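You operate a simulated robot arm through the tools that you are given. There is no shell and no other tool.

You run a simulated two-armed robot. Do the job below in one go: nothing can be reset, and whatever is moved stays where it is left.

JOB
Wrap the blue stack in film and put it in the shipping carton.
Fine: centre it on the turntable, swing the film arm in, crank till it is wrapped all round, swing the arm out. Where these are worked on the way, their far stop is far enough and under half their travel is too little: film arm.

Only the result counts: the job must be done as asked and must still hold three seconds after the hand-in. Knocking over, shifting, dropping, spilling or breaking anything else fails it.

ROBOT AND FRAMES
Two 7-joint arms with two-finger parallel grippers on one trunk, on a base that drives. Base frame: it is fixed to the floor where the robot stands at the start and does not move with it; the origin is under the middle of the robot, x ahead of it, y to its left, z up. Units: m, degrees, N and s.
The left shoulder is at the start at [0.02, 0.17, 1.278], the right one opposite. With the tool pointing down near the work surface each hand reaches from about 0.1 to 0.66 m from the robot's upright axis, wherever it stands, measured 20 degrees to its own side. Places, roughly: film arm [0.6, 0.5, 1]; shipping carton [0.3, 0.7, 1]; top of the wrapping turntable [0.5, 0.3, 1]; wrapping crank [0.4, 0.3, 0.9]. Payload 3.8 kg a hand.
The tool frame of a hand sits at the grasp point between the pads (the TCP): z along the fingers, y along the line on which they close. The tips reach 0.03 m beyond it. The gripper opens to 0.11 m. The fingers are 0.02 m wide and 0.01 m thick; the gripper's body (0.048 by 0.112 m) begins 0.055 m behind the TCP.
Orientation is that of the tool frame in the base frame, as a unit quaternion [w, x, y, z]. With the fingers straight down and closing along the base's y, the tool's x points along the base's -x, its y along +y and its z along -z.

CONTROLS
- The arms move only by the tool send_rows. It takes "left_motion", "right_motion" or both (then of equal length, played together; a hand with none holds still); each is a list of rows, each a list of 2 entries, a list of its own where there are three numbers: the shift along the tool's x, y, z in mm, then the turn, a rotation vector about the tool's x, y, z in degrees. In form: [[[dx, dy, dz], [rx, ry, rz]], ...]. A call has 1 to 20 rows; each row shifts and turns the commanded pose from where the row before left it, along the tool's axes as they then stand. "left_hand" and "right_hand" are, for a hand that has rows, the opening, from 0 (shut) to 1 (fully open), set as the call begins (left out, the last holds). A row lasts 0.2 s, in which the tool goes at most 0.05 m and 8.6 degrees; a call with a longer step from one row to the next is refused whole, and so is a gripper value outside its range. A pose out of reach is approached as far as the arm can. The call stops where the force on the tool passes 40 N (or 10 N more than at its start, if that is more) or the arm is blocked; 0.2 s more then pass. The fingers move at their own pace (about 0.072 m/s each) and stop on an object; they squeeze with about 42 N. The grip force told is the motor's: it shows also when the fingers shut on nothing. Time passes only in rows, and 0.2 s behind the last, so rows that do not move let the fingers close. It gives the time, the measured TCP pose, the force on the tool (base axes), the opening and the grip force at its end, in the units of the frame above (readings bear some noise), with the torque about the TCP (base axes, N m) and any sound that the robot's microphone picked up.
- Cameras (640 x 400 px; columns grow to the right, rows downward): "scene" is now at [0.1052, 0.0335, 1.4313]; the picture's right is [0.38, -0.93, 0.00], its down [-0.50, -0.21, -0.84] and it looks along [0.78, 0.32, -0.54] (base axes); focal length 214 px, centre (320, 200). "left" rides on the left gripper at [0.072, -0.017, -0.103] in its tool frame; the picture's right is [0.23, 0.97, 0.00], its down [-0.76, 0.18, -0.62] and it looks along [-0.61, 0.14, 0.78] (tool axes); focal length 222 px, centre (320, 200). "right" rides on the right gripper at [0.072, 0.017, -0.103] in its tool frame; the picture's right is [-0.23, 0.97, 0.00], its down [-0.76, -0.18, -0.62] and it looks along [-0.61, -0.14, 0.78] (tool axes); focal length 222 px, centre (320, 200). There is no depth. A picture from a camera that has moved, and an enlarged one, comes with that camera's place and axes in the base frame and with its lens.
- snapshot(camera): a new picture of that camera. No time passes.
- move_column(by): slides the trunk up (or, below 0, down) by that many m; the arms and the scene camera ride with it, the base frame stays. It gives what a move gives, with no picture.
- base_move(legs): drives the robot by 1 to 6 legs, each [ahead, turn to the left] in m and degrees, along the robot's own axes; the way and the turn of a leg run together, so that a leg with both is an arc; at most 1.5 m and 180 degrees a leg. The arms and the cameras ride along, it lands a little off, and it stops where it bumps. It gives what a move gives.
- pan_tilt(pan, tilt): turns the head with the scene camera to pan (to the left, within 80 degrees either way) and tilt (down, from -29 to 69), counted from straight ahead of the robot. It gives what a move gives.
- inspect(camera, box): a new picture of the part [left, top, right, bottom] of that camera's present view, enlarged. No time passes.
- finish_job(): hands the job in; it is judged then, once.

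Nothing tells you exact positions but the pictures and the camera data. Unless the task says otherwise, let go and move clear before handing in.

The tools are called after ">>>" by a JSON object that holds its "op" and its "data". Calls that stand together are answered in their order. send_rows: Moves the arms, as the interface text tells. Its arguments: {"type":"object","properties":{"left_motion":{"type":"array"},"left_hand":{"type":"number"},"right_motion":{"type":"array"},"right_hand":{"type":"number"}},"required":[]} The other tools are called the same way: move_column (by) slides the trunk up or down; base_move (legs) drives the base; pan_tilt (pan, tilt) turns the head that bears the scene camera; snapshot (camera) takes a picture; inspect (camera, box) takes an enlarged picture of a part of a camera's view; finish_job () hands the job in.

At the start:

```text
clock: 0.0
left_tcp_pos: [0.3304, 0.4261, 1.399]
left_tool_rot: [0.001, -0.001, 1.0, 0.0]
left_force: [0.2, 0.8, 0.7]
left_wrist_torque: [-0.02, 0.01, 0.02]
left_grip_width: 0.1103
left_finger_force: 0.1
right_tcp_pos: [0.4221, -0.0173, 1.3387]
right_tool_rot: [0.0, 0.0, 1.0, 0.0]
right_force: [0.0, 0.8, 0.0]
right_wrist_torque: [-0.02, 0.0, 0.0]
right_grip_width: 0.1101
right_finger_force: 0.0
trunk travel left (down, up): [-0.375, 0.195]
robot x, y, heading: [-0.0025, -0.0009, -0.2]
head pan, tilt: [22.2, 33.0]
```

scene: 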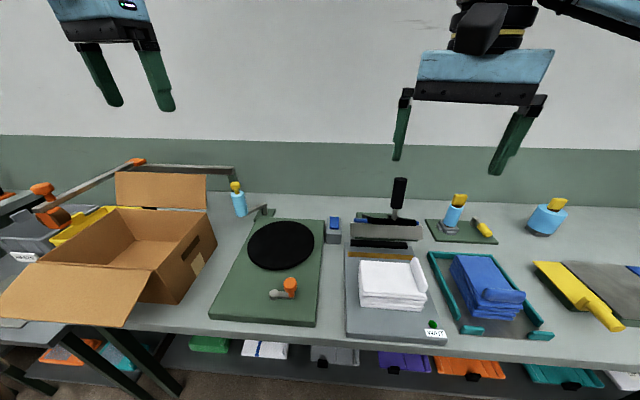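
right: 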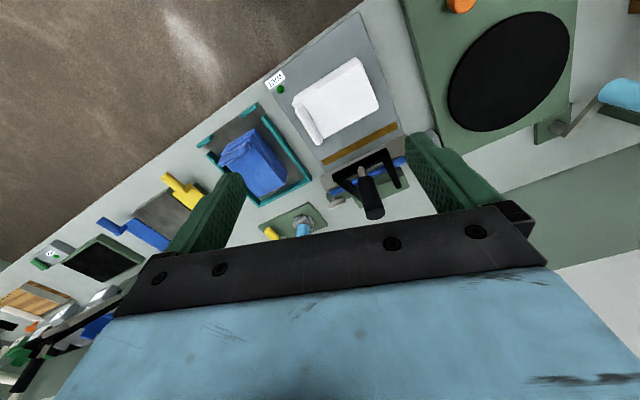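
left: 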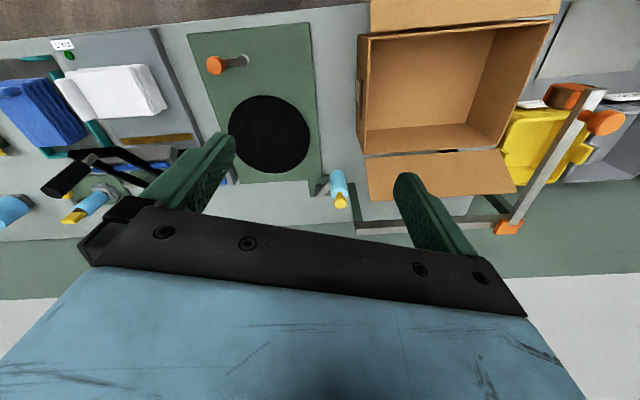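

I see a bench with the carton at left, the green wrapping station with black turntable and orange crank, a white stack on a press, and the blue stack in a teal tray. I will look closer at each before moving.

>>> {"op": "inspect", "data": {"camera": "scene", "box": [180, 160, 360, 340]}}

>>> {"op": "inspect", "data": {"camera": "scene", "box": [400, 180, 580, 360]}}

>>> {"op": "inspect", "data": {"camera": "scene", "box": [0, 130, 260, 340]}}

>>> {"op": "inspect", "data": {"camera": "left", "box": [180, 0, 640, 260]}}

>>> {"op": "inspect", "data": {"camera": "right", "box": [180, 60, 420, 240]}}

```text
2.22 times, centred on (270, 250) of scene
camera zoom: at [0.1052, 0.0335, 1.4313], right [0.38, -0.93, 0.0], down [-0.5, -0.21, -0.84], along [0.78, 0.32, -0.54], focal length 477 px, centre (431, 89)
```

zoom: 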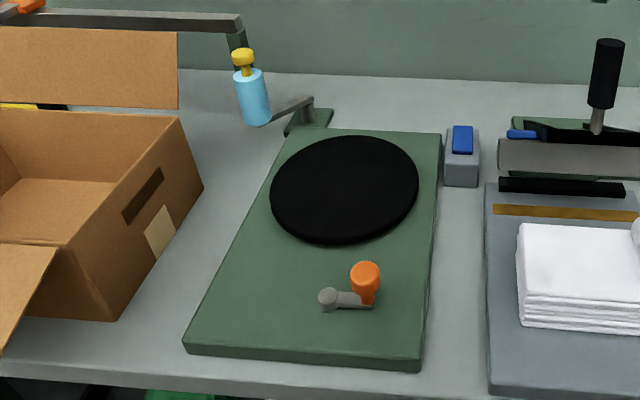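

```text
2.22 times, centred on (490, 270) of scene
camera zoom: at [0.1052, 0.0335, 1.4313], right [0.38, -0.93, 0.0], down [-0.5, -0.21, -0.84], along [0.78, 0.32, -0.54], focal length 477 px, centre (-58, 44)
```

zoom: 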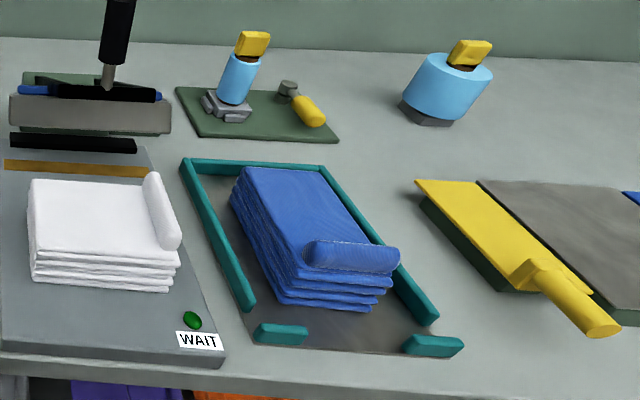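

```text
1.90 times, centred on (130, 235) of scene
camera zoom: at [0.1052, 0.0335, 1.4313], right [0.38, -0.93, 0.0], down [-0.5, -0.21, -0.84], along [0.78, 0.32, -0.54], focal length 408 px, centre (682, 133)
```

zoom: 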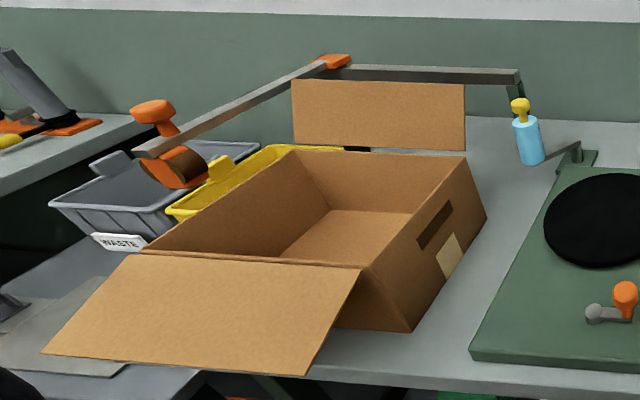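

```text
1.39 times, centred on (410, 130) of left
camera zoom: at [0.2564, 0.41, 1.5006], right [-0.23, 0.97, 0.0], down [0.76, 0.18, 0.62], along [0.61, 0.14, -0.78], focal length 309 px, centre (195, 297)
```

zoom: 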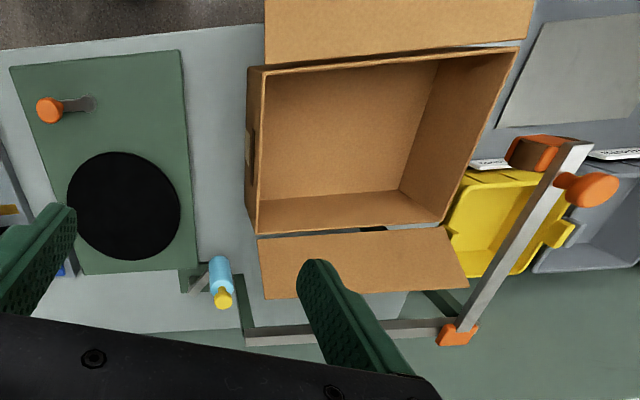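

```text
2.22 times, centred on (300, 150) of right
camera zoom: at [0.3484, -0.0015, 1.4412], right [0.23, 0.97, 0.0], down [0.76, -0.18, 0.62], along [0.61, -0.14, -0.78], focal length 494 px, centre (364, 311)
```

zoom: 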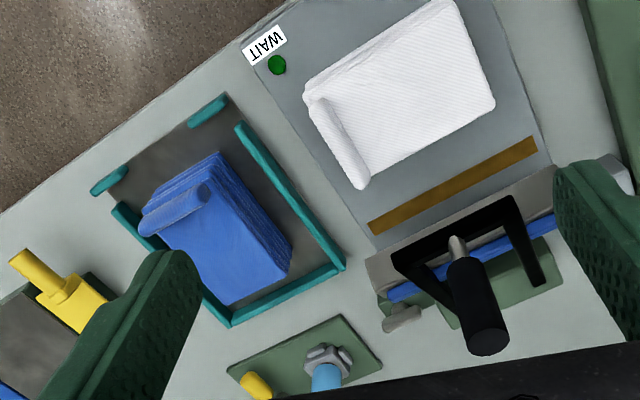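

The turntable centre appears to be near (0.505, 0.33, 0.955), the film roll near (0.56, 0.52, 0.98) and the blue stack near (0.56, -0.2). I will zoom further to measure the stack and understand the film arm.

>>> {"op": "inspect", "data": {"camera": "scene", "box": [440, 240, 536, 300]}}

>>> {"op": "inspect", "data": {"camera": "right", "box": [192, 95, 320, 215]}}

>>> {"op": "inspect", "data": {"camera": "scene", "box": [210, 170, 306, 230]}}

>>> {"op": "inspect", "data": {"camera": "left", "box": [190, 20, 370, 220]}}

>>> {"op": "inspect", "data": {"camera": "scene", "box": [250, 220, 346, 320]}}

```text
6.67 times, centred on (488, 270) of scene
camera zoom: at [0.1052, 0.0335, 1.4313], right [0.38, -0.93, 0.0], down [-0.5, -0.21, -0.84], along [0.78, 0.32, -0.54], focal length 1430 px, centre (-800, -267)
```

zoom: 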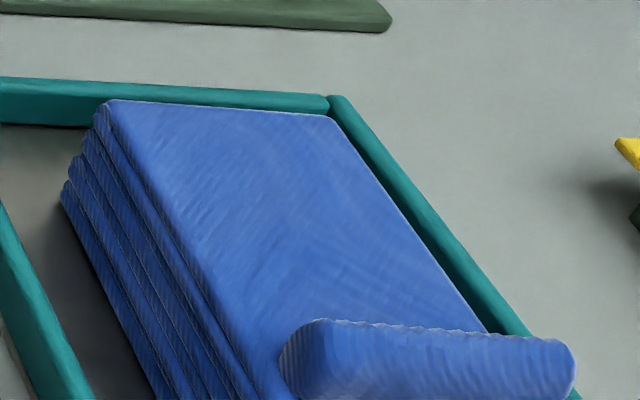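

```text
3.33 times, centred on (256, 155) of right
camera zoom: at [0.3484, -0.0015, 1.4412], right [0.23, 0.97, 0.0], down [0.76, -0.18, 0.62], along [0.61, -0.14, -0.78], focal length 740 px, centre (533, 350)
```

zoom: 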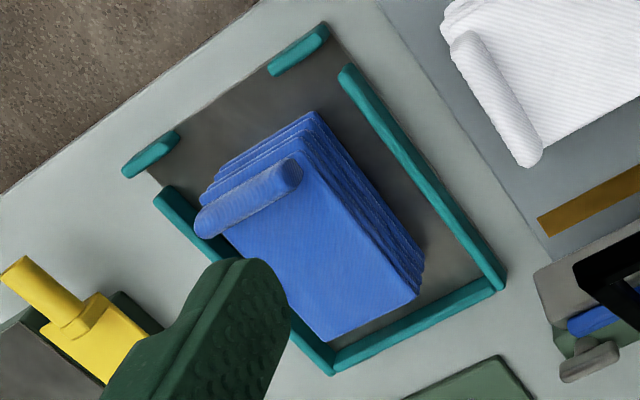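

```text
6.67 times, centred on (258, 200) of scene
camera zoom: at [0.1052, 0.0335, 1.4313], right [0.38, -0.93, 0.0], down [-0.5, -0.21, -0.84], along [0.78, 0.32, -0.54], focal length 1430 px, centre (733, 200)
```

zoom: 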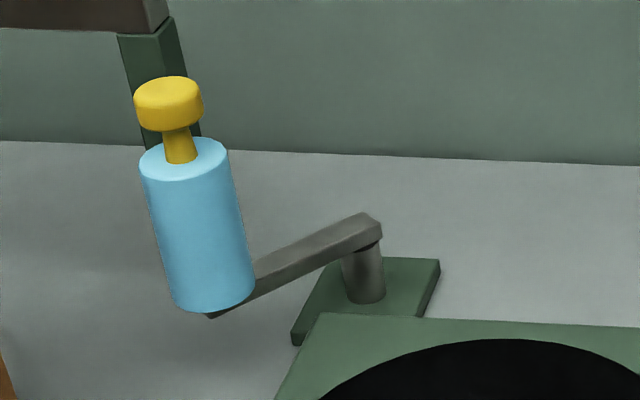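

```text
2.00 times, centred on (280, 120) of left
camera zoom: at [0.2564, 0.41, 1.5006], right [-0.23, 0.97, 0.0], down [0.76, 0.18, 0.62], along [0.61, 0.14, -0.78], focal length 444 px, centre (400, 360)
```

zoom: 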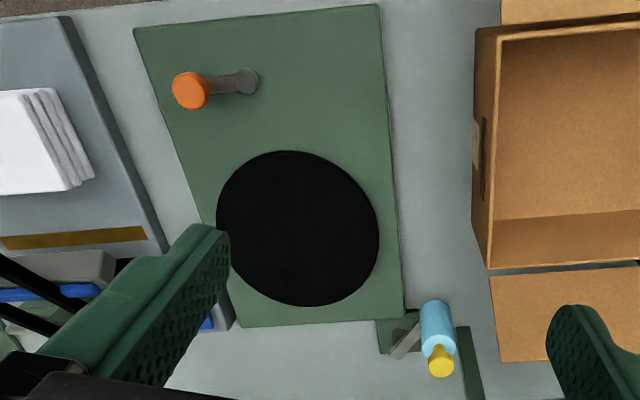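

```text
4.00 times, centred on (298, 270) of scene
camera zoom: at [0.1052, 0.0335, 1.4313], right [0.38, -0.93, 0.0], down [-0.5, -0.21, -0.84], along [0.78, 0.32, -0.54], focal length 858 px, centre (408, -80)
```

zoom: 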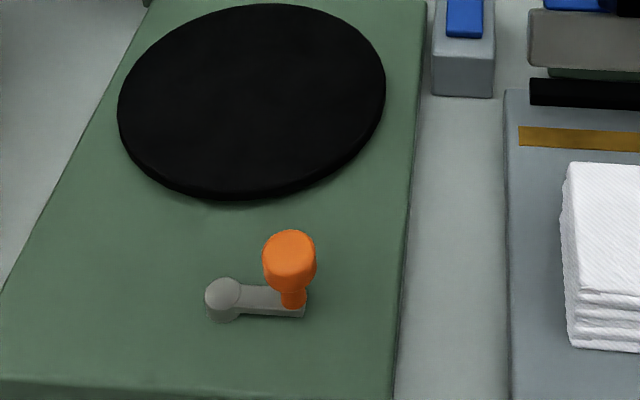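

The blue stack measures about 0.09 × 0.145 m at yaw ≈ +16°, centred near (0.584, -0.224), with its top near z 0.97. I'll bring the right hand above it, turned to match, for a closer look.

>>> {"op": "send_rows", "data": {"right_motion": [[[0, 0, 0], [0, 0, -8]], [[0, 0, 0], [0, 0, -8]], [[-11, -29.8, 18.7], [0, 0, 0]], [[-11, -29.8, 18.7], [0, 0, 0]], [[-11, -29.8, 18.7], [0, 0, 0]], [[-11, -29.8, 18.7], [0, 0, 0]], [[-11, -29.8, 18.7], [0, 0, 0]], [[-11, -29.8, 18.7], [0, 0, 0]], [[-11, -29.8, 18.7], [0, 0, 0]], [[-11, -29.8, 18.7], [0, 0, 0]]], "right_hand": 1}}

>>> {"op": "snapshot", "data": {"camera": "right"}}

>>> {"op": "snapshot", "data": {"camera": "scene"}}

```text
clock: 2.2
left_tcp_pos: [0.331, 0.4271, 1.3973]
left_tool_rot: [0.0, -0.001, 1.0, 0.001]
left_force: [0.0, 0.0, 0.1]
left_wrist_torque: [-0.01, 0.03, 0.0]
left_grip_width: 0.11
left_finger_force: 0.0
right_tcp_pos: [0.5718, -0.2239, 1.1905]
right_tool_rot: [0.0, -0.139, 0.99, 0.0]
right_force: [0.6, 0.4, -0.2]
right_wrist_torque: [0.03, 0.02, -0.02]
right_grip_width: 0.1099
right_finger_force: 0.0
trunk travel left (down, up): [-0.375, 0.195]
robot x, y, heading: [-0.0026, 0.0004, 0.0]
head pan, tilt: [22.2, 33.0]
```

```text
taken
camera right: at [0.4974, -0.228, 1.2926], right [-0.05, 1.0, 0.0], down [0.78, 0.04, 0.62], along [0.62, 0.03, -0.78], focal length 222 px, centre (320, 200)
```

right: 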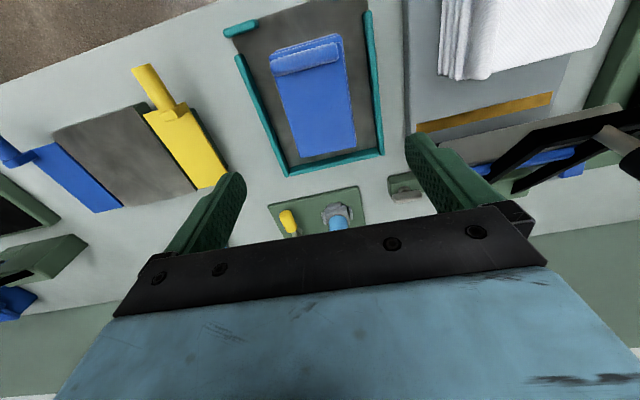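

```text
taken
camera scene: at [0.1057, 0.0329, 1.4313], right [0.38, -0.93, 0.0], down [-0.5, -0.21, -0.84], along [0.78, 0.32, -0.55], focal length 214 px, centre (320, 200)
```

scene: 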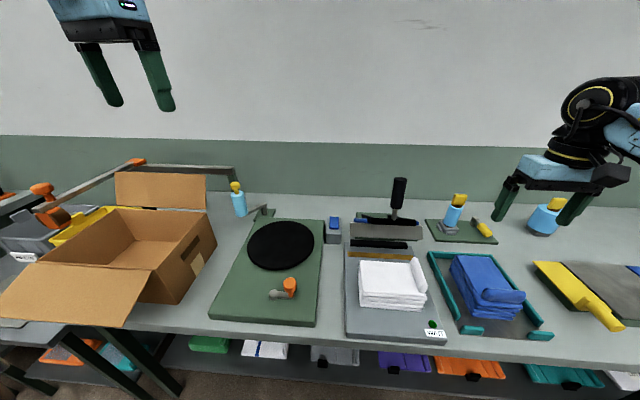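

The hand is now above the stack; I'll zoom in to measure stack and tray gaps.

>>> {"op": "inspect", "data": {"camera": "right", "box": [220, 0, 412, 190]}}

>>> {"op": "inspect", "data": {"camera": "right", "box": [220, 20, 316, 80]}}

>>> {"op": "inspect", "data": {"camera": "right", "box": [260, 110, 400, 190]}}

```text
2.11 times, centred on (316, 95) of right
camera zoom: at [0.4974, -0.228, 1.2926], right [-0.05, 1.0, 0.0], down [0.78, 0.04, 0.62], along [0.62, 0.03, -0.78], focal length 468 px, centre (328, 421)
```

zoom: 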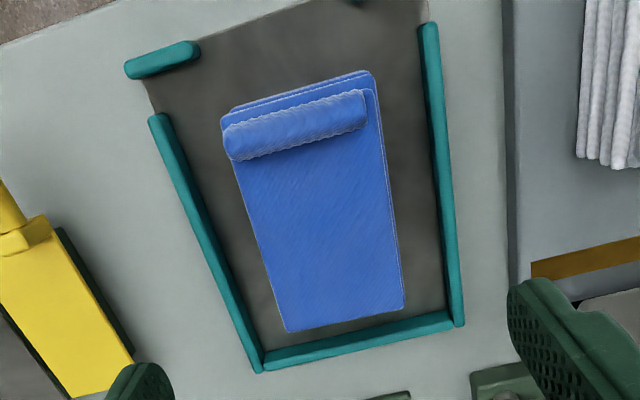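

```text
6.67 times, centred on (268, 50) of right
camera zoom: at [0.4974, -0.228, 1.2926], right [-0.05, 1.0, 0.0], down [0.78, 0.04, 0.62], along [0.62, 0.03, -0.78], focal length 1481 px, centre (667, 1200)
```

zoom: 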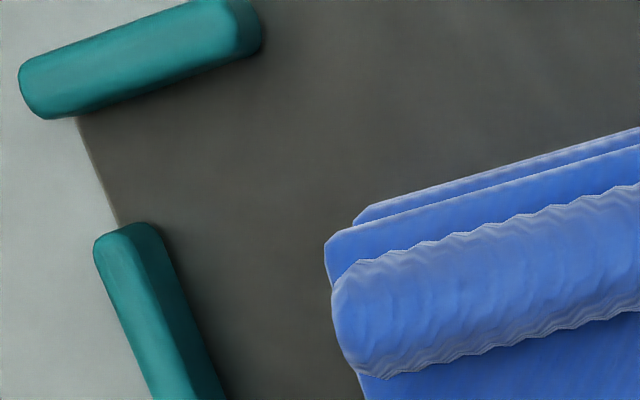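

```text
4.57 times, centred on (330, 150) of right
camera zoom: at [0.4974, -0.228, 1.2926], right [-0.05, 1.0, 0.0], down [0.78, 0.04, 0.62], along [0.62, 0.03, -0.78], focal length 1015 px, centre (274, 429)
```

zoom: 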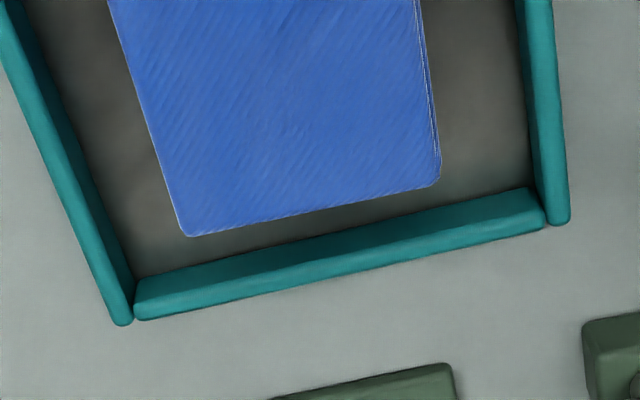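

There is ample clearance between the stack (centre ≈ (0.589, -0.227), 0.09 m wide) and tray walls. I'll lower the open gripper around the stack.

>>> {"op": "send_rows", "data": {"right_motion": [[[-15.5, -7.6, 0], [0, 0, 1]], [[0, 0, 40], [0, 0, 0]], [[0, 0, 40], [0, 0, 0]], [[0, 0, 40], [0, 0, 0]], [[0, 0, 40], [0, 0, 0]], [[0, 0, 25], [0, 0, 0]], [[0, 0, 20], [0, 0, 0]]]}}

>>> {"op": "snapshot", "data": {"camera": "right"}}

>>> {"op": "inspect", "data": {"camera": "scene", "box": [420, 200, 580, 350]}}

```text
clock: 3.8
left_tcp_pos: [0.3311, 0.4268, 1.3987]
left_tool_rot: [0.001, -0.001, 1.0, 0.0]
left_force: [-0.2, 0.7, -0.1]
left_wrist_torque: [0.01, -0.02, 0.01]
left_grip_width: 0.1102
left_finger_force: 0.1
right_tcp_pos: [0.5896, -0.2274, 0.9836]
right_tool_rot: [0.0, -0.13, 0.991, 0.0]
right_force: [-0.3, 0.8, 0.3]
right_wrist_torque: [0.01, 0.0, -0.03]
right_grip_width: 0.11
right_finger_force: 0.1
trunk travel left (down, up): [-0.375, 0.195]
robot x, y, heading: [0.0008, -0.0007, -0.0]
head pan, tilt: [22.2, 33.0]
```

```text
taken
camera right: at [0.5143, -0.2293, 1.0867], right [-0.03, 1.0, 0.0], down [0.78, 0.03, 0.62], along [0.62, 0.02, -0.78], focal length 222 px, centre (320, 200)
```

right: 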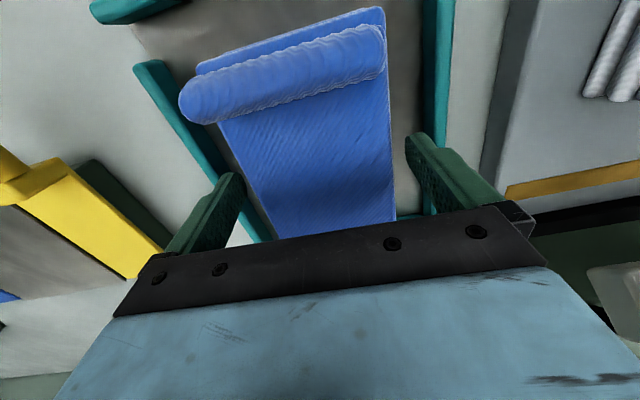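

```text
2.67 times, centred on (500, 275) of scene
camera zoom: at [0.1054, 0.0335, 1.4313], right [0.38, -0.93, 0.0], down [-0.5, -0.21, -0.84], along [0.78, 0.32, -0.55], focal length 572 px, centre (-160, 0)
```

zoom: 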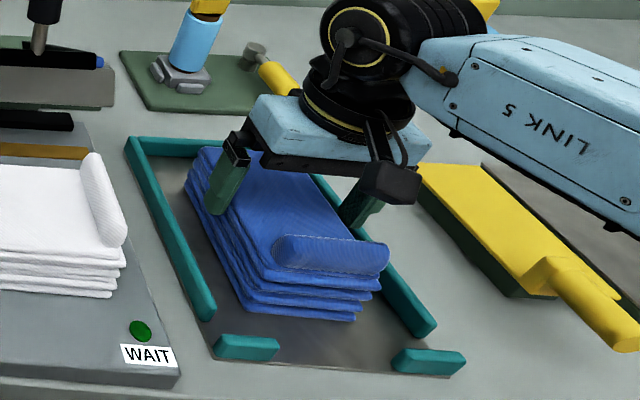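

The fingers straddle the stack cleanly. I'll lower a bit more and close.

>>> {"op": "send_rows", "data": {"right_motion": [[[0, 0, 10], [0, 0, 0]], [[0, 0, 8], [0, 0, 0]]]}}

>>> {"op": "send_rows", "data": {"right_motion": [[[0, 0, 0], [0, 0, 0]], [[0, 0, 0], [0, 0, 0]], [[0, 0, 0], [0, 0, 0]], [[0, 0, 0], [0, 0, 0]]], "right_hand": 0}}

>>> {"op": "inspect", "data": {"camera": "scene", "box": [420, 200, 580, 350]}}

```text
clock: 4.4
left_tcp_pos: [0.3291, 0.4274, 1.3981]
left_tool_rot: [0.0, -0.001, 1.0, 0.0]
left_force: [0.2, 0.2, 0.1]
left_wrist_torque: [0.0, 0.01, -0.03]
left_grip_width: 0.1102
left_finger_force: 0.1
right_tcp_pos: [0.5889, -0.2256, 0.9662]
right_tool_rot: [-0.001, -0.13, 0.991, 0.0]
right_force: [-0.2, 0.2, 0.1]
right_wrist_torque: [0.02, -0.02, 0.0]
right_grip_width: 0.1099
right_finger_force: 0.0
trunk travel left (down, up): [-0.375, 0.195]
robot x, y, heading: [-0.004, 0.0009, -0.4]
head pan, tilt: [22.2, 33.0]
```

```text
clock: 5.4
left_tcp_pos: [0.3322, 0.4265, 1.3978]
left_tool_rot: [0.0, -0.001, 1.0, 0.0]
left_force: [-0.2, 0.3, 0.0]
left_wrist_torque: [0.0, -0.01, 0.02]
left_grip_width: 0.1099
left_finger_force: 0.0
right_tcp_pos: [0.5885, -0.2252, 0.9642]
right_tool_rot: [0.001, -0.13, 0.992, 0.0]
right_force: [-0.4, -1.7, -0.2]
right_wrist_torque: [-0.23, -0.11, -0.01]
right_grip_width: 0.0998
right_finger_force: 42.2
trunk travel left (down, up): [-0.375, 0.195]
robot x, y, heading: [-0.0018, 0.0002, -0.2]
head pan, tilt: [22.2, 33.0]
```

```text
2.67 times, centred on (500, 275) of scene
camera zoom: at [0.1052, 0.0334, 1.4313], right [0.38, -0.93, 0.0], down [-0.5, -0.21, -0.84], along [0.78, 0.32, -0.54], focal length 572 px, centre (-160, 0)
```

zoom: 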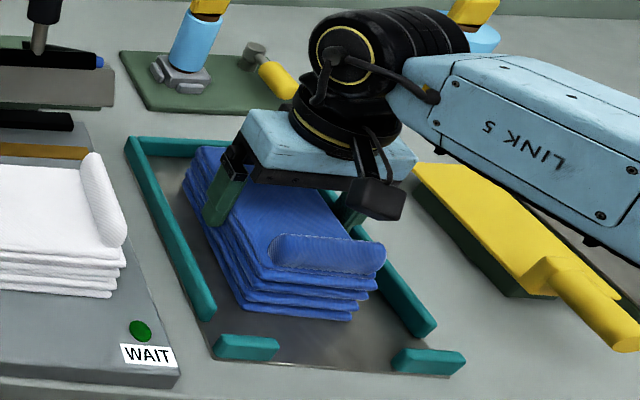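

The gripper holds the stack at 0.0998 m width. I'll lift straight up.

>>> {"op": "send_rows", "data": {"right_motion": [[[0, 0, -15], [0, 0, 0]], [[0, 0, -20], [0, 0, 0]], [[0, 0, -30], [0, 0, 0]], [[0, 0, -30], [0, 0, 0]], [[0, 0, -30], [0, 0, 0]], [[0, 0, -30], [0, 0, 0]], [[0, 0, -30], [0, 0, 0]], [[0, 0, -30], [0, 0, 0]], [[0, 0, -30], [0, 0, 0]]]}}

>>> {"op": "snapshot", "data": {"camera": "scene"}}

>>> {"op": "snapshot", "data": {"camera": "right"}}

```text
clock: 7.4
left_tcp_pos: [0.3315, 0.4276, 1.3985]
left_tool_rot: [0.001, -0.002, 1.0, 0.001]
left_force: [0.5, 0.4, -0.3]
left_wrist_torque: [0.0, 0.05, -0.04]
left_grip_width: 0.1103
left_finger_force: 0.1
right_tcp_pos: [0.5878, -0.2245, 1.212]
right_tool_rot: [-0.001, -0.13, 0.992, 0.001]
right_force: [0.4, 0.8, 0.6]
right_wrist_torque: [-0.03, -0.05, -0.02]
right_grip_width: 0.0
right_finger_force: 38.1
trunk travel left (down, up): [-0.375, 0.195]
robot x, y, heading: [-0.0001, -0.0012, -0.3]
head pan, tilt: [22.2, 33.0]
```

```text
taken
camera scene: at [0.1049, 0.034, 1.4314], right [0.38, -0.93, 0.0], down [-0.5, -0.21, -0.84], along [0.78, 0.32, -0.54], focal length 214 px, centre (320, 200)
```

scene: 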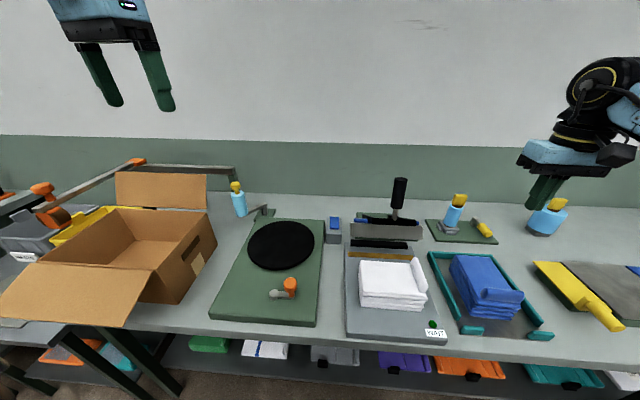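

```text
taken
camera right: at [0.5129, -0.2283, 1.3157], right [-0.03, 1.0, 0.0], down [0.78, 0.03, 0.62], along [0.62, 0.02, -0.78], focal length 222 px, centre (320, 200)
```

right: 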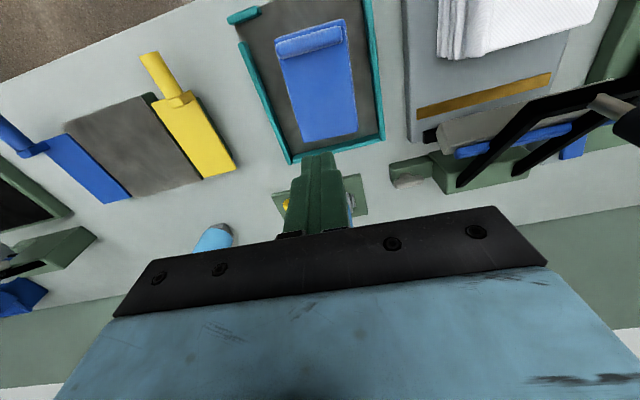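

The grip slipped: the stack stayed in the tray. I'll look closely at the stack's side profile to understand how deep the fingers must go.

>>> {"op": "inspect", "data": {"camera": "scene", "box": [440, 245, 536, 330]}}

>>> {"op": "inspect", "data": {"camera": "right", "box": [220, 0, 412, 170]}}

```text
4.71 times, centred on (488, 288) of scene
camera zoom: at [0.1049, 0.034, 1.4314], right [0.38, -0.93, 0.0], down [-0.5, -0.21, -0.84], along [0.78, 0.32, -0.54], focal length 1009 px, centre (-471, -212)
```

zoom: 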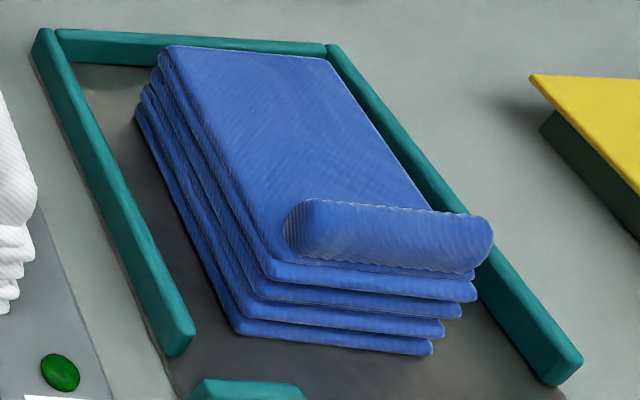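

```text
2.35 times, centred on (316, 85) of right
camera zoom: at [0.5129, -0.2283, 1.3157], right [-0.03, 1.0, 0.0], down [0.78, 0.03, 0.62], along [0.62, 0.02, -0.78], focal length 523 px, centre (329, 471)
```

zoom: 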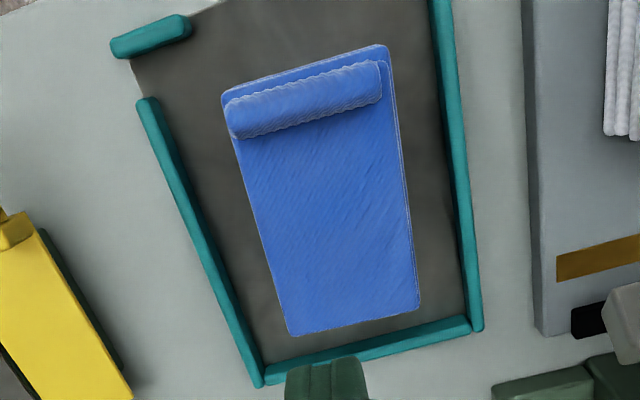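

The stack is about 0.05 m tall on a floor near z 0.92. I'll regrasp deeper, letting the tips approach the floor gently, then lift slowly while watching the load.

>>> {"op": "send_rows", "data": {"right_motion": [[[0, 0, 0], [0, 0, 0]], [[0, 0, 0], [0, 0, 0]], [[0, 0, 0], [0, 0, 0]], [[0, 0, 0], [0, 0, 0]], [[0, 0, 40], [0, 0, 0]], [[0, 0, 40], [0, 0, 0]], [[0, 0, 40], [0, 0, 0]], [[0, 0, 40], [0, 0, 0]], [[0, 0, 40], [0, 0, 0]], [[0, 0, 25], [0, 0, 0]], [[0, 0, 20], [0, 0, 0]]], "right_hand": 1}}

>>> {"op": "send_rows", "data": {"right_motion": [[[0, 0, 4], [0, 0, 0]], [[0, 0, 4], [0, 0, 0]], [[0, 0, 3], [0, 0, 0]], [[0, 0, 0], [0, 0, 0]]]}}

>>> {"op": "inspect", "data": {"camera": "scene", "box": [440, 225, 536, 330]}}

```text
clock: 9.8
left_tcp_pos: [0.3306, 0.4269, 1.3984]
left_tool_rot: [0.001, 0.0, 1.0, 0.001]
left_force: [1.4, 0.1, 0.0]
left_wrist_torque: [0.01, -0.01, -0.02]
left_grip_width: 0.11
left_finger_force: 0.0
right_tcp_pos: [0.5881, -0.2249, 0.964]
right_tool_rot: [0.0, -0.129, 0.992, 0.001]
right_force: [0.7, 0.1, 0.7]
right_wrist_torque: [-0.01, -0.04, 0.01]
right_grip_width: 0.1099
right_finger_force: 0.1
trunk travel left (down, up): [-0.375, 0.195]
robot x, y, heading: [-0.0025, -0.0046, -0.0]
head pan, tilt: [22.2, 33.0]
```

```text
clock: 10.8
left_tcp_pos: [0.331, 0.4268, 1.3986]
left_tool_rot: [0.001, -0.001, 1.0, 0.001]
left_force: [-0.2, -0.1, -0.3]
left_wrist_torque: [-0.02, -0.02, 0.04]
left_grip_width: 0.1102
left_finger_force: 0.0
right_tcp_pos: [0.5881, -0.2268, 0.9551]
right_tool_rot: [-0.001, -0.131, 0.991, 0.0]
right_force: [0.3, 0.6, 0.7]
right_wrist_torque: [0.01, 0.02, 0.02]
right_grip_width: 0.1102
right_finger_force: 0.1
trunk travel left (down, up): [-0.375, 0.195]
robot x, y, heading: [-0.0002, -0.003, -0.3]
head pan, tilt: [22.2, 33.0]
```

```text
3.81 times, centred on (488, 278) of scene
camera zoom: at [0.1052, 0.0335, 1.4314], right [0.38, -0.93, 0.0], down [-0.5, -0.21, -0.84], along [0.78, 0.32, -0.54], focal length 817 px, centre (-320, -95)
```

zoom: 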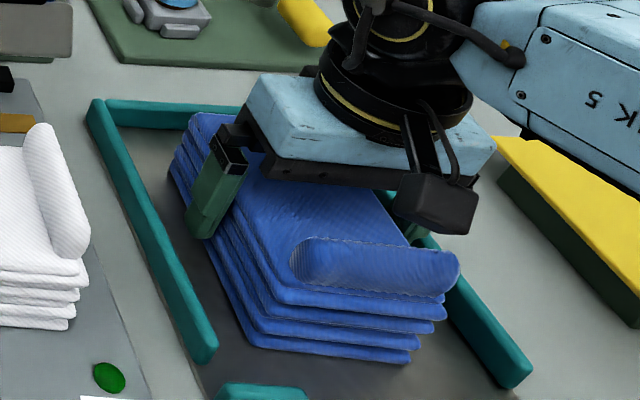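

Still no floor contact at TCP z 0.955; I'll continue down in small steps.

>>> {"op": "send_rows", "data": {"right_motion": [[[0, 0, 3], [0, 0, 0]], [[0, 0, 3], [0, 0, 0]], [[0, 0, 2], [0, 0, 0]], [[0, 0, 0], [0, 0, 0]]]}}

>>> {"op": "inspect", "data": {"camera": "right", "box": [100, 0, 500, 250]}}

```text
clock: 11.8
left_tcp_pos: [0.3306, 0.4268, 1.3983]
left_tool_rot: [0.0, -0.001, 1.0, 0.001]
left_force: [-0.1, 0.4, -1.0]
left_wrist_torque: [-0.01, 0.02, -0.01]
left_grip_width: 0.1101
left_finger_force: 0.0
right_tcp_pos: [0.5895, -0.2256, 0.947]
right_tool_rot: [0.0, -0.13, 0.992, 0.0]
right_force: [0.2, 0.5, 0.4]
right_wrist_torque: [-0.03, -0.01, 0.03]
right_grip_width: 0.1102
right_finger_force: 0.0
trunk travel left (down, up): [-0.375, 0.195]
robot x, y, heading: [0.0021, 0.004, -0.1]
head pan, tilt: [22.2, 33.0]
```

```text
1.60 times, centred on (300, 125) of right
camera zoom: at [0.5139, -0.2287, 1.0495], right [-0.03, 1.0, 0.0], down [0.78, 0.03, 0.62], along [0.62, 0.02, -0.78], focal length 355 px, centre (352, 320)
```

zoom: 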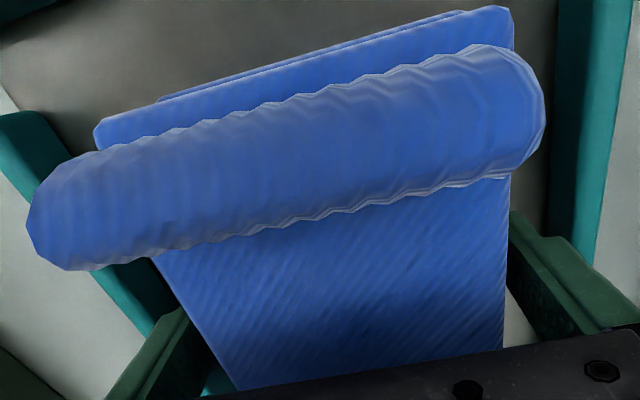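

Tips at 0.917 and still free; continuing down slowly.

>>> {"op": "send_rows", "data": {"right_motion": [[[0, 0, 3], [0, 0, 0]], [[0, 0, 3], [0, 0, 0]], [[0, 0, 2], [0, 0, 0]], [[0, 0, 0], [0, 0, 0]]]}}

>>> {"op": "inspect", "data": {"camera": "scene", "box": [440, 225, 536, 330]}}

```text
clock: 12.8
left_tcp_pos: [0.3292, 0.4262, 1.3986]
left_tool_rot: [0.001, -0.002, 1.0, 0.0]
left_force: [-0.1, -0.9, -0.5]
left_wrist_torque: [0.0, 0.02, 0.05]
left_grip_width: 0.1099
left_finger_force: 0.0
right_tcp_pos: [0.5882, -0.2255, 0.9389]
right_tool_rot: [-0.001, -0.131, 0.991, 0.0]
right_force: [0.8, -0.2, -0.9]
right_wrist_torque: [-0.02, -0.03, 0.02]
right_grip_width: 0.11
right_finger_force: 0.0
trunk travel left (down, up): [-0.375, 0.195]
robot x, y, heading: [-0.0, 0.0011, -0.1]
head pan, tilt: [22.2, 33.0]
```

```text
3.81 times, centred on (488, 278) of scene
camera zoom: at [0.1052, 0.0336, 1.4313], right [0.38, -0.93, 0.0], down [-0.5, -0.21, -0.84], along [0.78, 0.32, -0.54], focal length 817 px, centre (-320, -95)
```

zoom: 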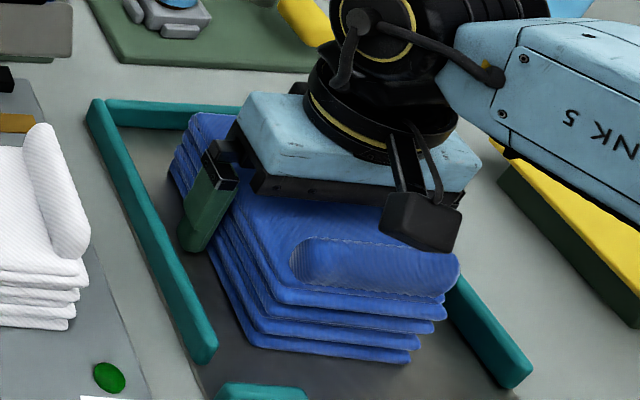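

The tips are now well down the stack's sides. I'll close and then lift in small steps.

>>> {"op": "send_rows", "data": {"right_motion": [[[0, 0, 0], [0, 0, 0]], [[0, 0, 0], [0, 0, 0]], [[0, 0, 0], [0, 0, 0]], [[0, 0, 0], [0, 0, 0]], [[0, 0, 0], [0, 0, 0]]], "right_hand": 0}}

>>> {"op": "send_rows", "data": {"right_motion": [[[0, 0, -4], [0, 0, 0]], [[0, 0, -4], [0, 0, 0]], [[0, 0, -4], [0, 0, 0]], [[0, 0, 0], [0, 0, 0]]]}}

>>> {"op": "inspect", "data": {"camera": "scene", "box": [440, 225, 536, 330]}}

```text
clock: 14.0
left_tcp_pos: [0.3301, 0.4265, 1.3981]
left_tool_rot: [0.0, -0.001, 1.0, 0.0]
left_force: [-0.5, 0.1, 0.0]
left_wrist_torque: [-0.01, -0.02, -0.04]
left_grip_width: 0.1099
left_finger_force: 0.0
right_tcp_pos: [0.5889, -0.2264, 0.9382]
right_tool_rot: [0.0, -0.131, 0.991, 0.0]
right_force: [-0.5, 0.0, 0.0]
right_wrist_torque: [0.0, -0.12, -0.02]
right_grip_width: 0.0999
right_finger_force: 42.2
trunk travel left (down, up): [-0.375, 0.195]
robot x, y, heading: [0.0028, -0.0023, 0.1]
head pan, tilt: [22.2, 33.0]
```

```text
clock: 15.0
left_tcp_pos: [0.3311, 0.4275, 1.3991]
left_tool_rot: [0.001, 0.0, 1.0, 0.0]
left_force: [-0.5, 0.3, 0.0]
left_wrist_torque: [-0.03, 0.0, -0.01]
left_grip_width: 0.1098
left_finger_force: 0.1
right_tcp_pos: [0.5892, -0.2276, 0.9504]
right_tool_rot: [0.0, -0.13, 0.992, 0.0]
right_force: [0.1, 0.1, -3.8]
right_wrist_torque: [-0.04, 0.0, 0.01]
right_grip_width: 0.0996
right_finger_force: 42.4
trunk travel left (down, up): [-0.375, 0.195]
robot x, y, heading: [0.0012, 0.0015, 0.2]
head pan, tilt: [22.2, 33.0]
```

```text
3.81 times, centred on (488, 278) of scene
camera zoom: at [0.1055, 0.0335, 1.4313], right [0.38, -0.93, 0.0], down [-0.5, -0.21, -0.84], along [0.78, 0.32, -0.55], focal length 817 px, centre (-320, -95)
```

zoom: 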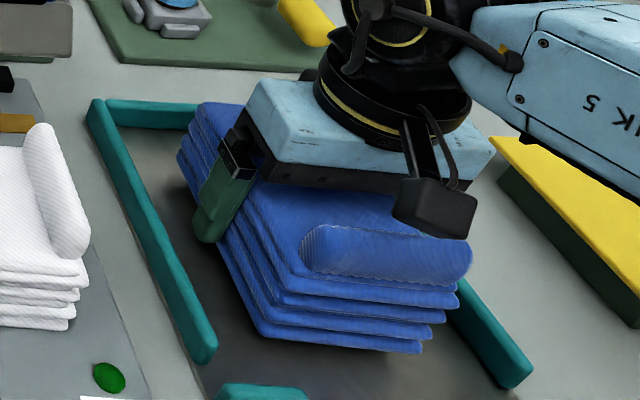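

The stack is rising with the hand this time (about 4 N). I'll lift it up fully.

>>> {"op": "send_rows", "data": {"right_motion": [[[0, 0, -10], [0, 0, 0]], [[0, 0, -15], [0, 0, 0]], [[0, 0, -20], [0, 0, 0]], [[0, 0, -25], [0, 0, 0]], [[0, 0, -25], [0, 0, 0]], [[0, 0, -25], [0, 0, 0]], [[0, 0, -25], [0, 0, 0]], [[0, 0, -25], [0, 0, 0]], [[0, 0, -25], [0, 0, 0]], [[0, 0, -25], [0, 0, 0]], [[0, 0, -25], [0, 0, 0]], [[0, 0, -15], [0, 0, 0]]]}}

>>> {"op": "snapshot", "data": {"camera": "scene"}}

>>> {"op": "snapshot", "data": {"camera": "right"}}

```text
clock: 17.6
left_tcp_pos: [0.3298, 0.4266, 1.3988]
left_tool_rot: [0.001, -0.001, 1.0, 0.0]
left_force: [0.0, -0.1, -0.2]
left_wrist_torque: [0.0, 0.0, -0.03]
left_grip_width: 0.1104
left_finger_force: 0.1
right_tcp_pos: [0.5894, -0.2261, 1.2104]
right_tool_rot: [0.0, -0.13, 0.991, 0.0]
right_force: [0.1, -0.2, -2.3]
right_wrist_torque: [0.0, -0.03, 0.02]
right_grip_width: 0.0999
right_finger_force: 41.9
trunk travel left (down, up): [-0.375, 0.195]
robot x, y, heading: [-0.0051, -0.0024, 0.1]
head pan, tilt: [22.2, 33.0]
```

```text
taken
camera scene: at [0.1055, 0.0336, 1.4313], right [0.38, -0.93, 0.0], down [-0.5, -0.21, -0.84], along [0.78, 0.32, -0.55], focal length 214 px, centre (320, 200)
```

scene: 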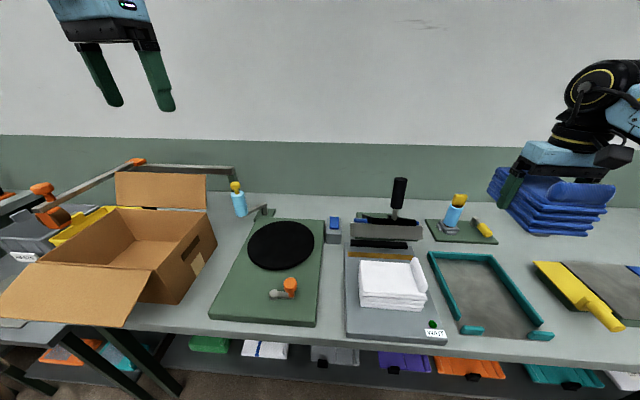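

```text
taken
camera right: at [0.5147, -0.2283, 1.3125], right [-0.03, 1.0, 0.0], down [0.78, 0.02, 0.62], along [0.62, 0.02, -0.78], focal length 222 px, centre (320, 200)
```

right: 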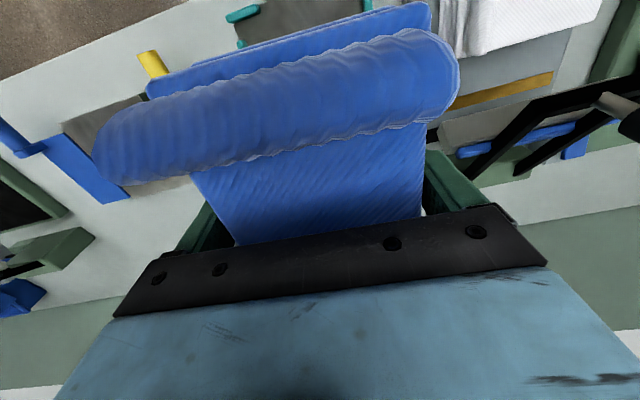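

The stack is held firmly. I'll pull it in and up for driving, then look left to check the way for the base.

>>> {"op": "send_rows", "data": {"right_motion": [[[19.1, 18.9, -15], [0, 0, 0]], [[19.1, 18.9, -15], [0, 0, 0]], [[19.1, 18.9, -15], [0, 0, 0]], [[19.1, 18.9, -15], [0, 0, 0]], [[19.1, 18.9, -15], [0, 0, 0]], [[19.1, 18.9, -15], [0, 0, 0]]]}}

>>> {"op": "pan_tilt", "data": {"pan": 70, "tilt": 45}}

>>> {"op": "snapshot", "data": {"camera": "scene"}}

>>> {"op": "pan_tilt", "data": {"pan": 30, "tilt": 60}}

>>> {"op": "snapshot", "data": {"camera": "scene"}}

```text
clock: 19.0
left_tcp_pos: [0.3295, 0.4275, 1.3981]
left_tool_rot: [0.001, -0.001, 1.0, 0.0]
left_force: [0.3, 0.0, 0.1]
left_wrist_torque: [0.01, -0.02, 0.0]
left_grip_width: 0.1099
left_finger_force: 0.1
right_tcp_pos: [0.4482, -0.1473, 1.3018]
right_tool_rot: [0.0, -0.13, 0.991, -0.001]
right_force: [0.5, 0.2, -2.8]
right_wrist_torque: [0.0, -0.02, -0.01]
right_grip_width: 0.0996
right_finger_force: 42.0
trunk travel left (down, up): [-0.375, 0.195]
robot x, y, heading: [-0.0009, -0.0034, -0.1]
head pan, tilt: [22.2, 33.0]
```

```text
clock: 20.2
left_tcp_pos: [0.3306, 0.4273, 1.3977]
left_tool_rot: [0.0, 0.0, 1.0, 0.001]
left_force: [-0.7, 0.1, -0.3]
left_wrist_torque: [-0.01, -0.01, -0.01]
left_grip_width: 0.1101
left_finger_force: 0.0
right_tcp_pos: [0.4494, -0.1472, 1.3004]
right_tool_rot: [0.0, -0.131, 0.991, 0.0]
right_force: [-0.1, 0.4, -4.2]
right_wrist_torque: [0.0, -0.01, 0.01]
right_grip_width: 0.0999
right_finger_force: 41.9
trunk travel left (down, up): [-0.375, 0.195]
robot x, y, heading: [-0.0027, 0.0024, 0.3]
head pan, tilt: [70.0, 45.0]
```

```text
taken
camera scene: at [0.0509, 0.0762, 1.4135], right [0.94, -0.34, 0.0], down [-0.24, -0.66, -0.71], along [0.24, 0.66, -0.71], focal length 214 px, centre (320, 200)
```

scene: 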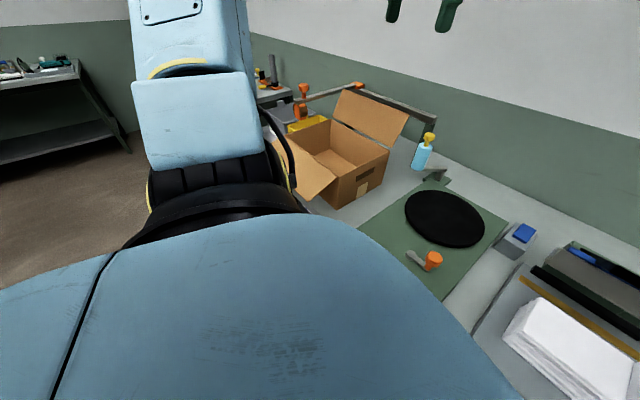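

```text
clock: 21.2
left_tcp_pos: [0.3304, 0.4257, 1.3983]
left_tool_rot: [0.001, 0.0, 1.0, 0.0]
left_force: [0.7, -0.2, -0.9]
left_wrist_torque: [0.0, 0.0, 0.0]
left_grip_width: 0.1102
left_finger_force: 0.1
right_tcp_pos: [0.4495, -0.1473, 1.3006]
right_tool_rot: [0.0, -0.131, 0.991, 0.0]
right_force: [-0.1, 0.4, -3.3]
right_wrist_torque: [0.03, 0.03, 0.01]
right_grip_width: 0.1
right_finger_force: 42.0
trunk travel left (down, up): [-0.375, 0.195]
robot x, y, heading: [-0.0015, -0.0003, 0.1]
head pan, tilt: [30.0, 60.0]
```

```text
taken
camera scene: at [0.0806, 0.0332, 1.394], right [0.5, -0.87, 0.0], down [-0.75, -0.43, -0.5], along [0.43, 0.25, -0.87], focal length 214 px, centre (320, 200)
```

scene: 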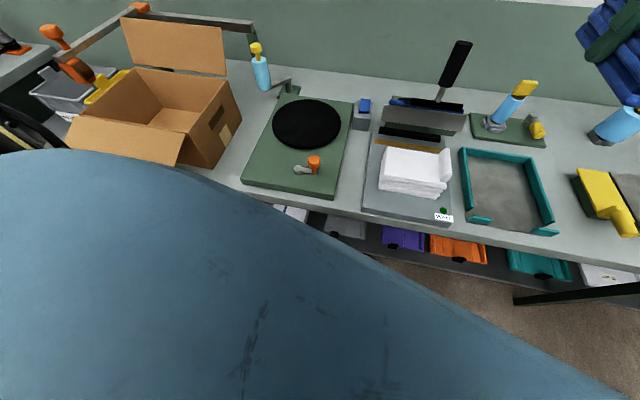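

The floor to the left is clear and the carton flap stays well in front of the base. I'll back off a little, and shift the robot about 0.22 m to its left.

>>> {"op": "base_move", "data": {"legs": [[-0.1, 0], [0, 90], [0.22, 0], [0, -90]]}}

>>> {"op": "pan_tilt", "data": {"pan": 5, "tilt": 40}}

>>> {"op": "snapshot", "data": {"camera": "scene"}}

```text
clock: 31.4
left_tcp_pos: [0.2568, 0.63, 1.3985]
left_tool_rot: [0.0, 0.029, 1.0, 0.0]
left_force: [-0.3, 1.1, -0.3]
left_wrist_torque: [0.01, -0.01, -0.01]
left_grip_width: 0.11
left_finger_force: 0.0
right_tcp_pos: [0.3412, 0.0493, 1.3006]
right_tool_rot: [0.0, -0.101, 0.995, 0.001]
right_force: [-0.3, -0.6, -3.2]
right_wrist_torque: [-0.02, 0.02, 0.0]
right_grip_width: 0.0998
right_finger_force: 42.3
trunk travel left (down, up): [-0.375, 0.195]
robot x, y, heading: [-0.0973, 0.2251, -3.2]
head pan, tilt: [30.0, 60.0]
```

```text
clock: 32.3
left_tcp_pos: [0.2557, 0.6295, 1.3981]
left_tool_rot: [0.001, 0.029, 1.0, -0.001]
left_force: [0.3, 0.7, -0.2]
left_wrist_torque: [0.03, -0.01, 0.0]
left_grip_width: 0.11
left_finger_force: 0.0
right_tcp_pos: [0.342, 0.0501, 1.3001]
right_tool_rot: [0.0, -0.102, 0.995, 0.0]
right_force: [-1.3, 0.8, -3.0]
right_wrist_torque: [-0.02, 0.02, 0.01]
right_grip_width: 0.0997
right_finger_force: 42.5
trunk travel left (down, up): [-0.375, 0.195]
robot x, y, heading: [-0.0988, 0.2223, -3.5]
head pan, tilt: [5.0, 40.0]
```

```text
taken
camera scene: at [0.0098, 0.2248, 1.4206], right [0.03, -1.0, 0.0], down [-0.64, -0.02, -0.77], along [0.77, 0.02, -0.64], focal length 214 px, centre (320, 200)
```

scene: 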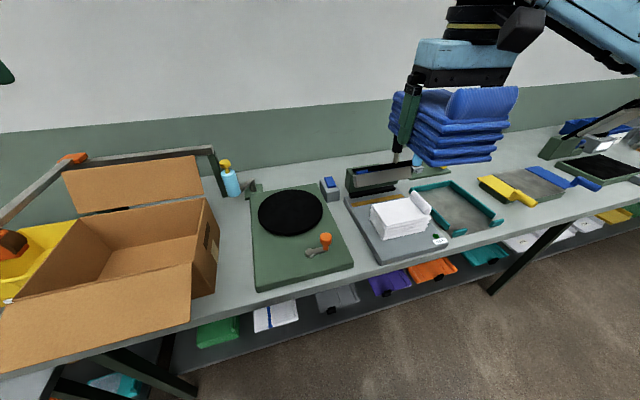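

The robot is now at (-0.098, 0.223), and I can see the bench is turned about 16° relative to the base frame. I'll turn slightly left and move closer.

>>> {"op": "base_move", "data": {"legs": [[0, 11], [0.07, 0]]}}

>>> {"op": "snapshot", "data": {"camera": "scene"}}

>>> {"op": "snapshot", "data": {"camera": "right"}}

```text
clock: 34.0
left_tcp_pos: [0.2431, 0.7014, 1.3978]
left_tool_rot: [-0.001, -0.067, 0.998, 0.0]
left_force: [0.3, -0.1, -0.3]
left_wrist_torque: [0.01, 0.04, -0.03]
left_grip_width: 0.11
left_finger_force: 0.1
right_tcp_pos: [0.4379, 0.1461, 1.3002]
right_tool_rot: [-0.001, -0.197, 0.98, -0.001]
right_force: [0.1, 0.7, -2.8]
right_wrist_torque: [-0.01, 0.04, 0.02]
right_grip_width: 0.1
right_finger_force: 41.9
trunk travel left (down, up): [-0.375, 0.195]
robot x, y, heading: [-0.0287, 0.2339, 7.4]
head pan, tilt: [5.0, 40.0]
```

```text
taken
camera scene: at [0.0789, 0.2546, 1.4206], right [0.22, -0.98, 0.0], down [-0.63, -0.14, -0.77], along [0.75, 0.17, -0.64], focal length 214 px, centre (320, 200)
```

scene: 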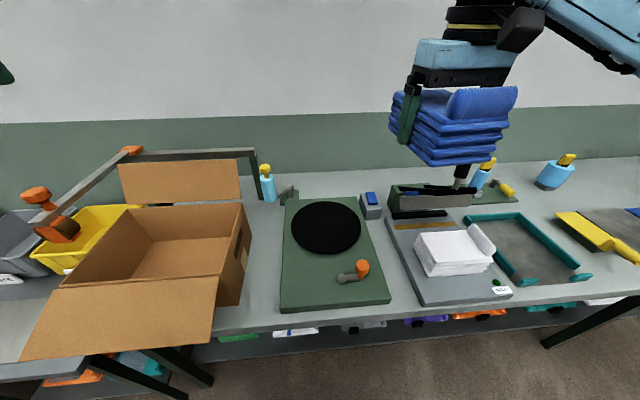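

```text
taken
camera right: at [0.3645, 0.134, 1.403], right [-0.17, 0.99, 0.0], down [0.77, 0.13, 0.62], along [0.61, 0.1, -0.78], focal length 222 px, centre (320, 200)
```

right: 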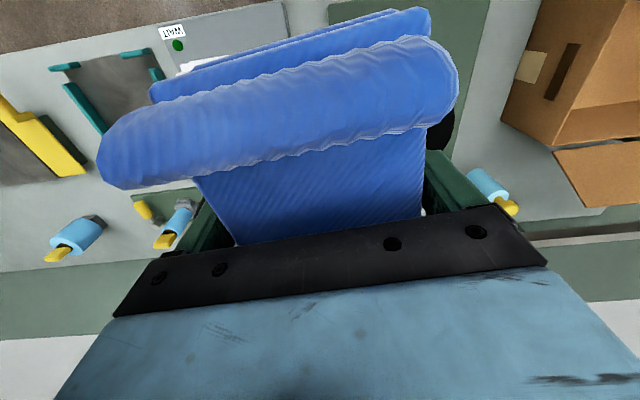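

Good position. I'll zoom in on the turntable, crank, and film arm from here for accurate placement.

>>> {"op": "inspect", "data": {"camera": "scene", "box": [270, 180, 398, 260]}}

>>> {"op": "inspect", "data": {"camera": "scene", "box": [240, 150, 336, 210]}}

>>> {"op": "inspect", "data": {"camera": "scene", "box": [270, 240, 398, 320]}}

>>> {"op": "snapshot", "data": {"camera": "left"}}

```text
5.00 times, centred on (334, 220) of scene
camera zoom: at [0.0789, 0.2546, 1.4206], right [0.22, -0.98, 0.0], down [-0.63, -0.14, -0.77], along [0.75, 0.17, -0.64], focal length 1072 px, centre (250, 100)
```

zoom: 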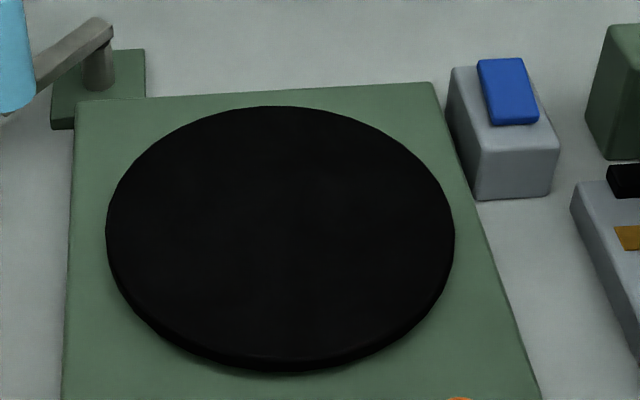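

```text
6.67 times, centred on (288, 180) of scene
camera zoom: at [0.0789, 0.2546, 1.4206], right [0.22, -0.98, 0.0], down [-0.63, -0.14, -0.77], along [0.75, 0.17, -0.64], focal length 1430 px, centre (533, 333)
```

zoom: 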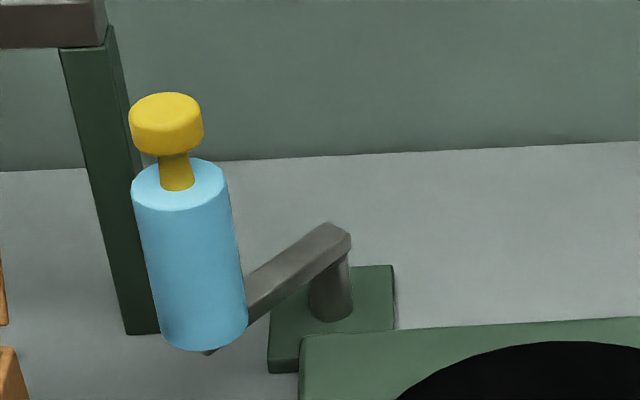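

```text
5.00 times, centred on (334, 280) of scene
camera zoom: at [0.0789, 0.2546, 1.4206], right [0.22, -0.98, 0.0], down [-0.63, -0.14, -0.77], along [0.75, 0.17, -0.64], focal length 1072 px, centre (250, -200)
```

zoom: 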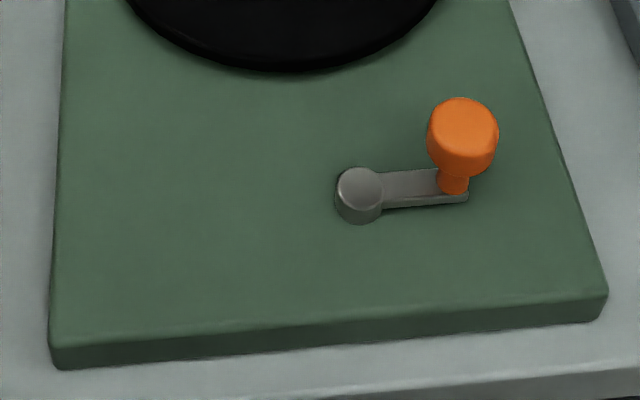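

```text
taken
camera left: at [0.1733, 0.674, 1.5003], right [-0.36, 0.93, 0.0], down [0.73, 0.28, 0.62], along [0.58, 0.22, -0.78], focal length 222 px, centre (320, 200)
```

left: 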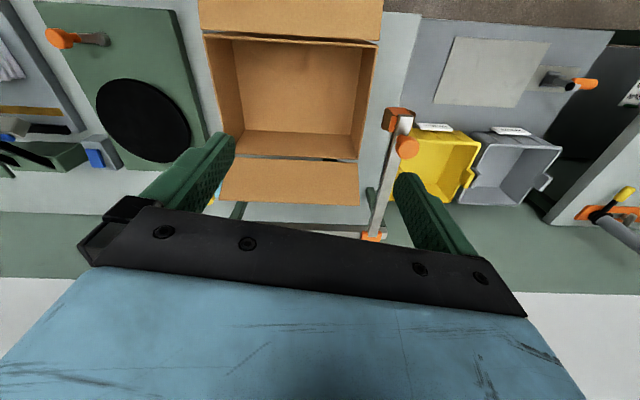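

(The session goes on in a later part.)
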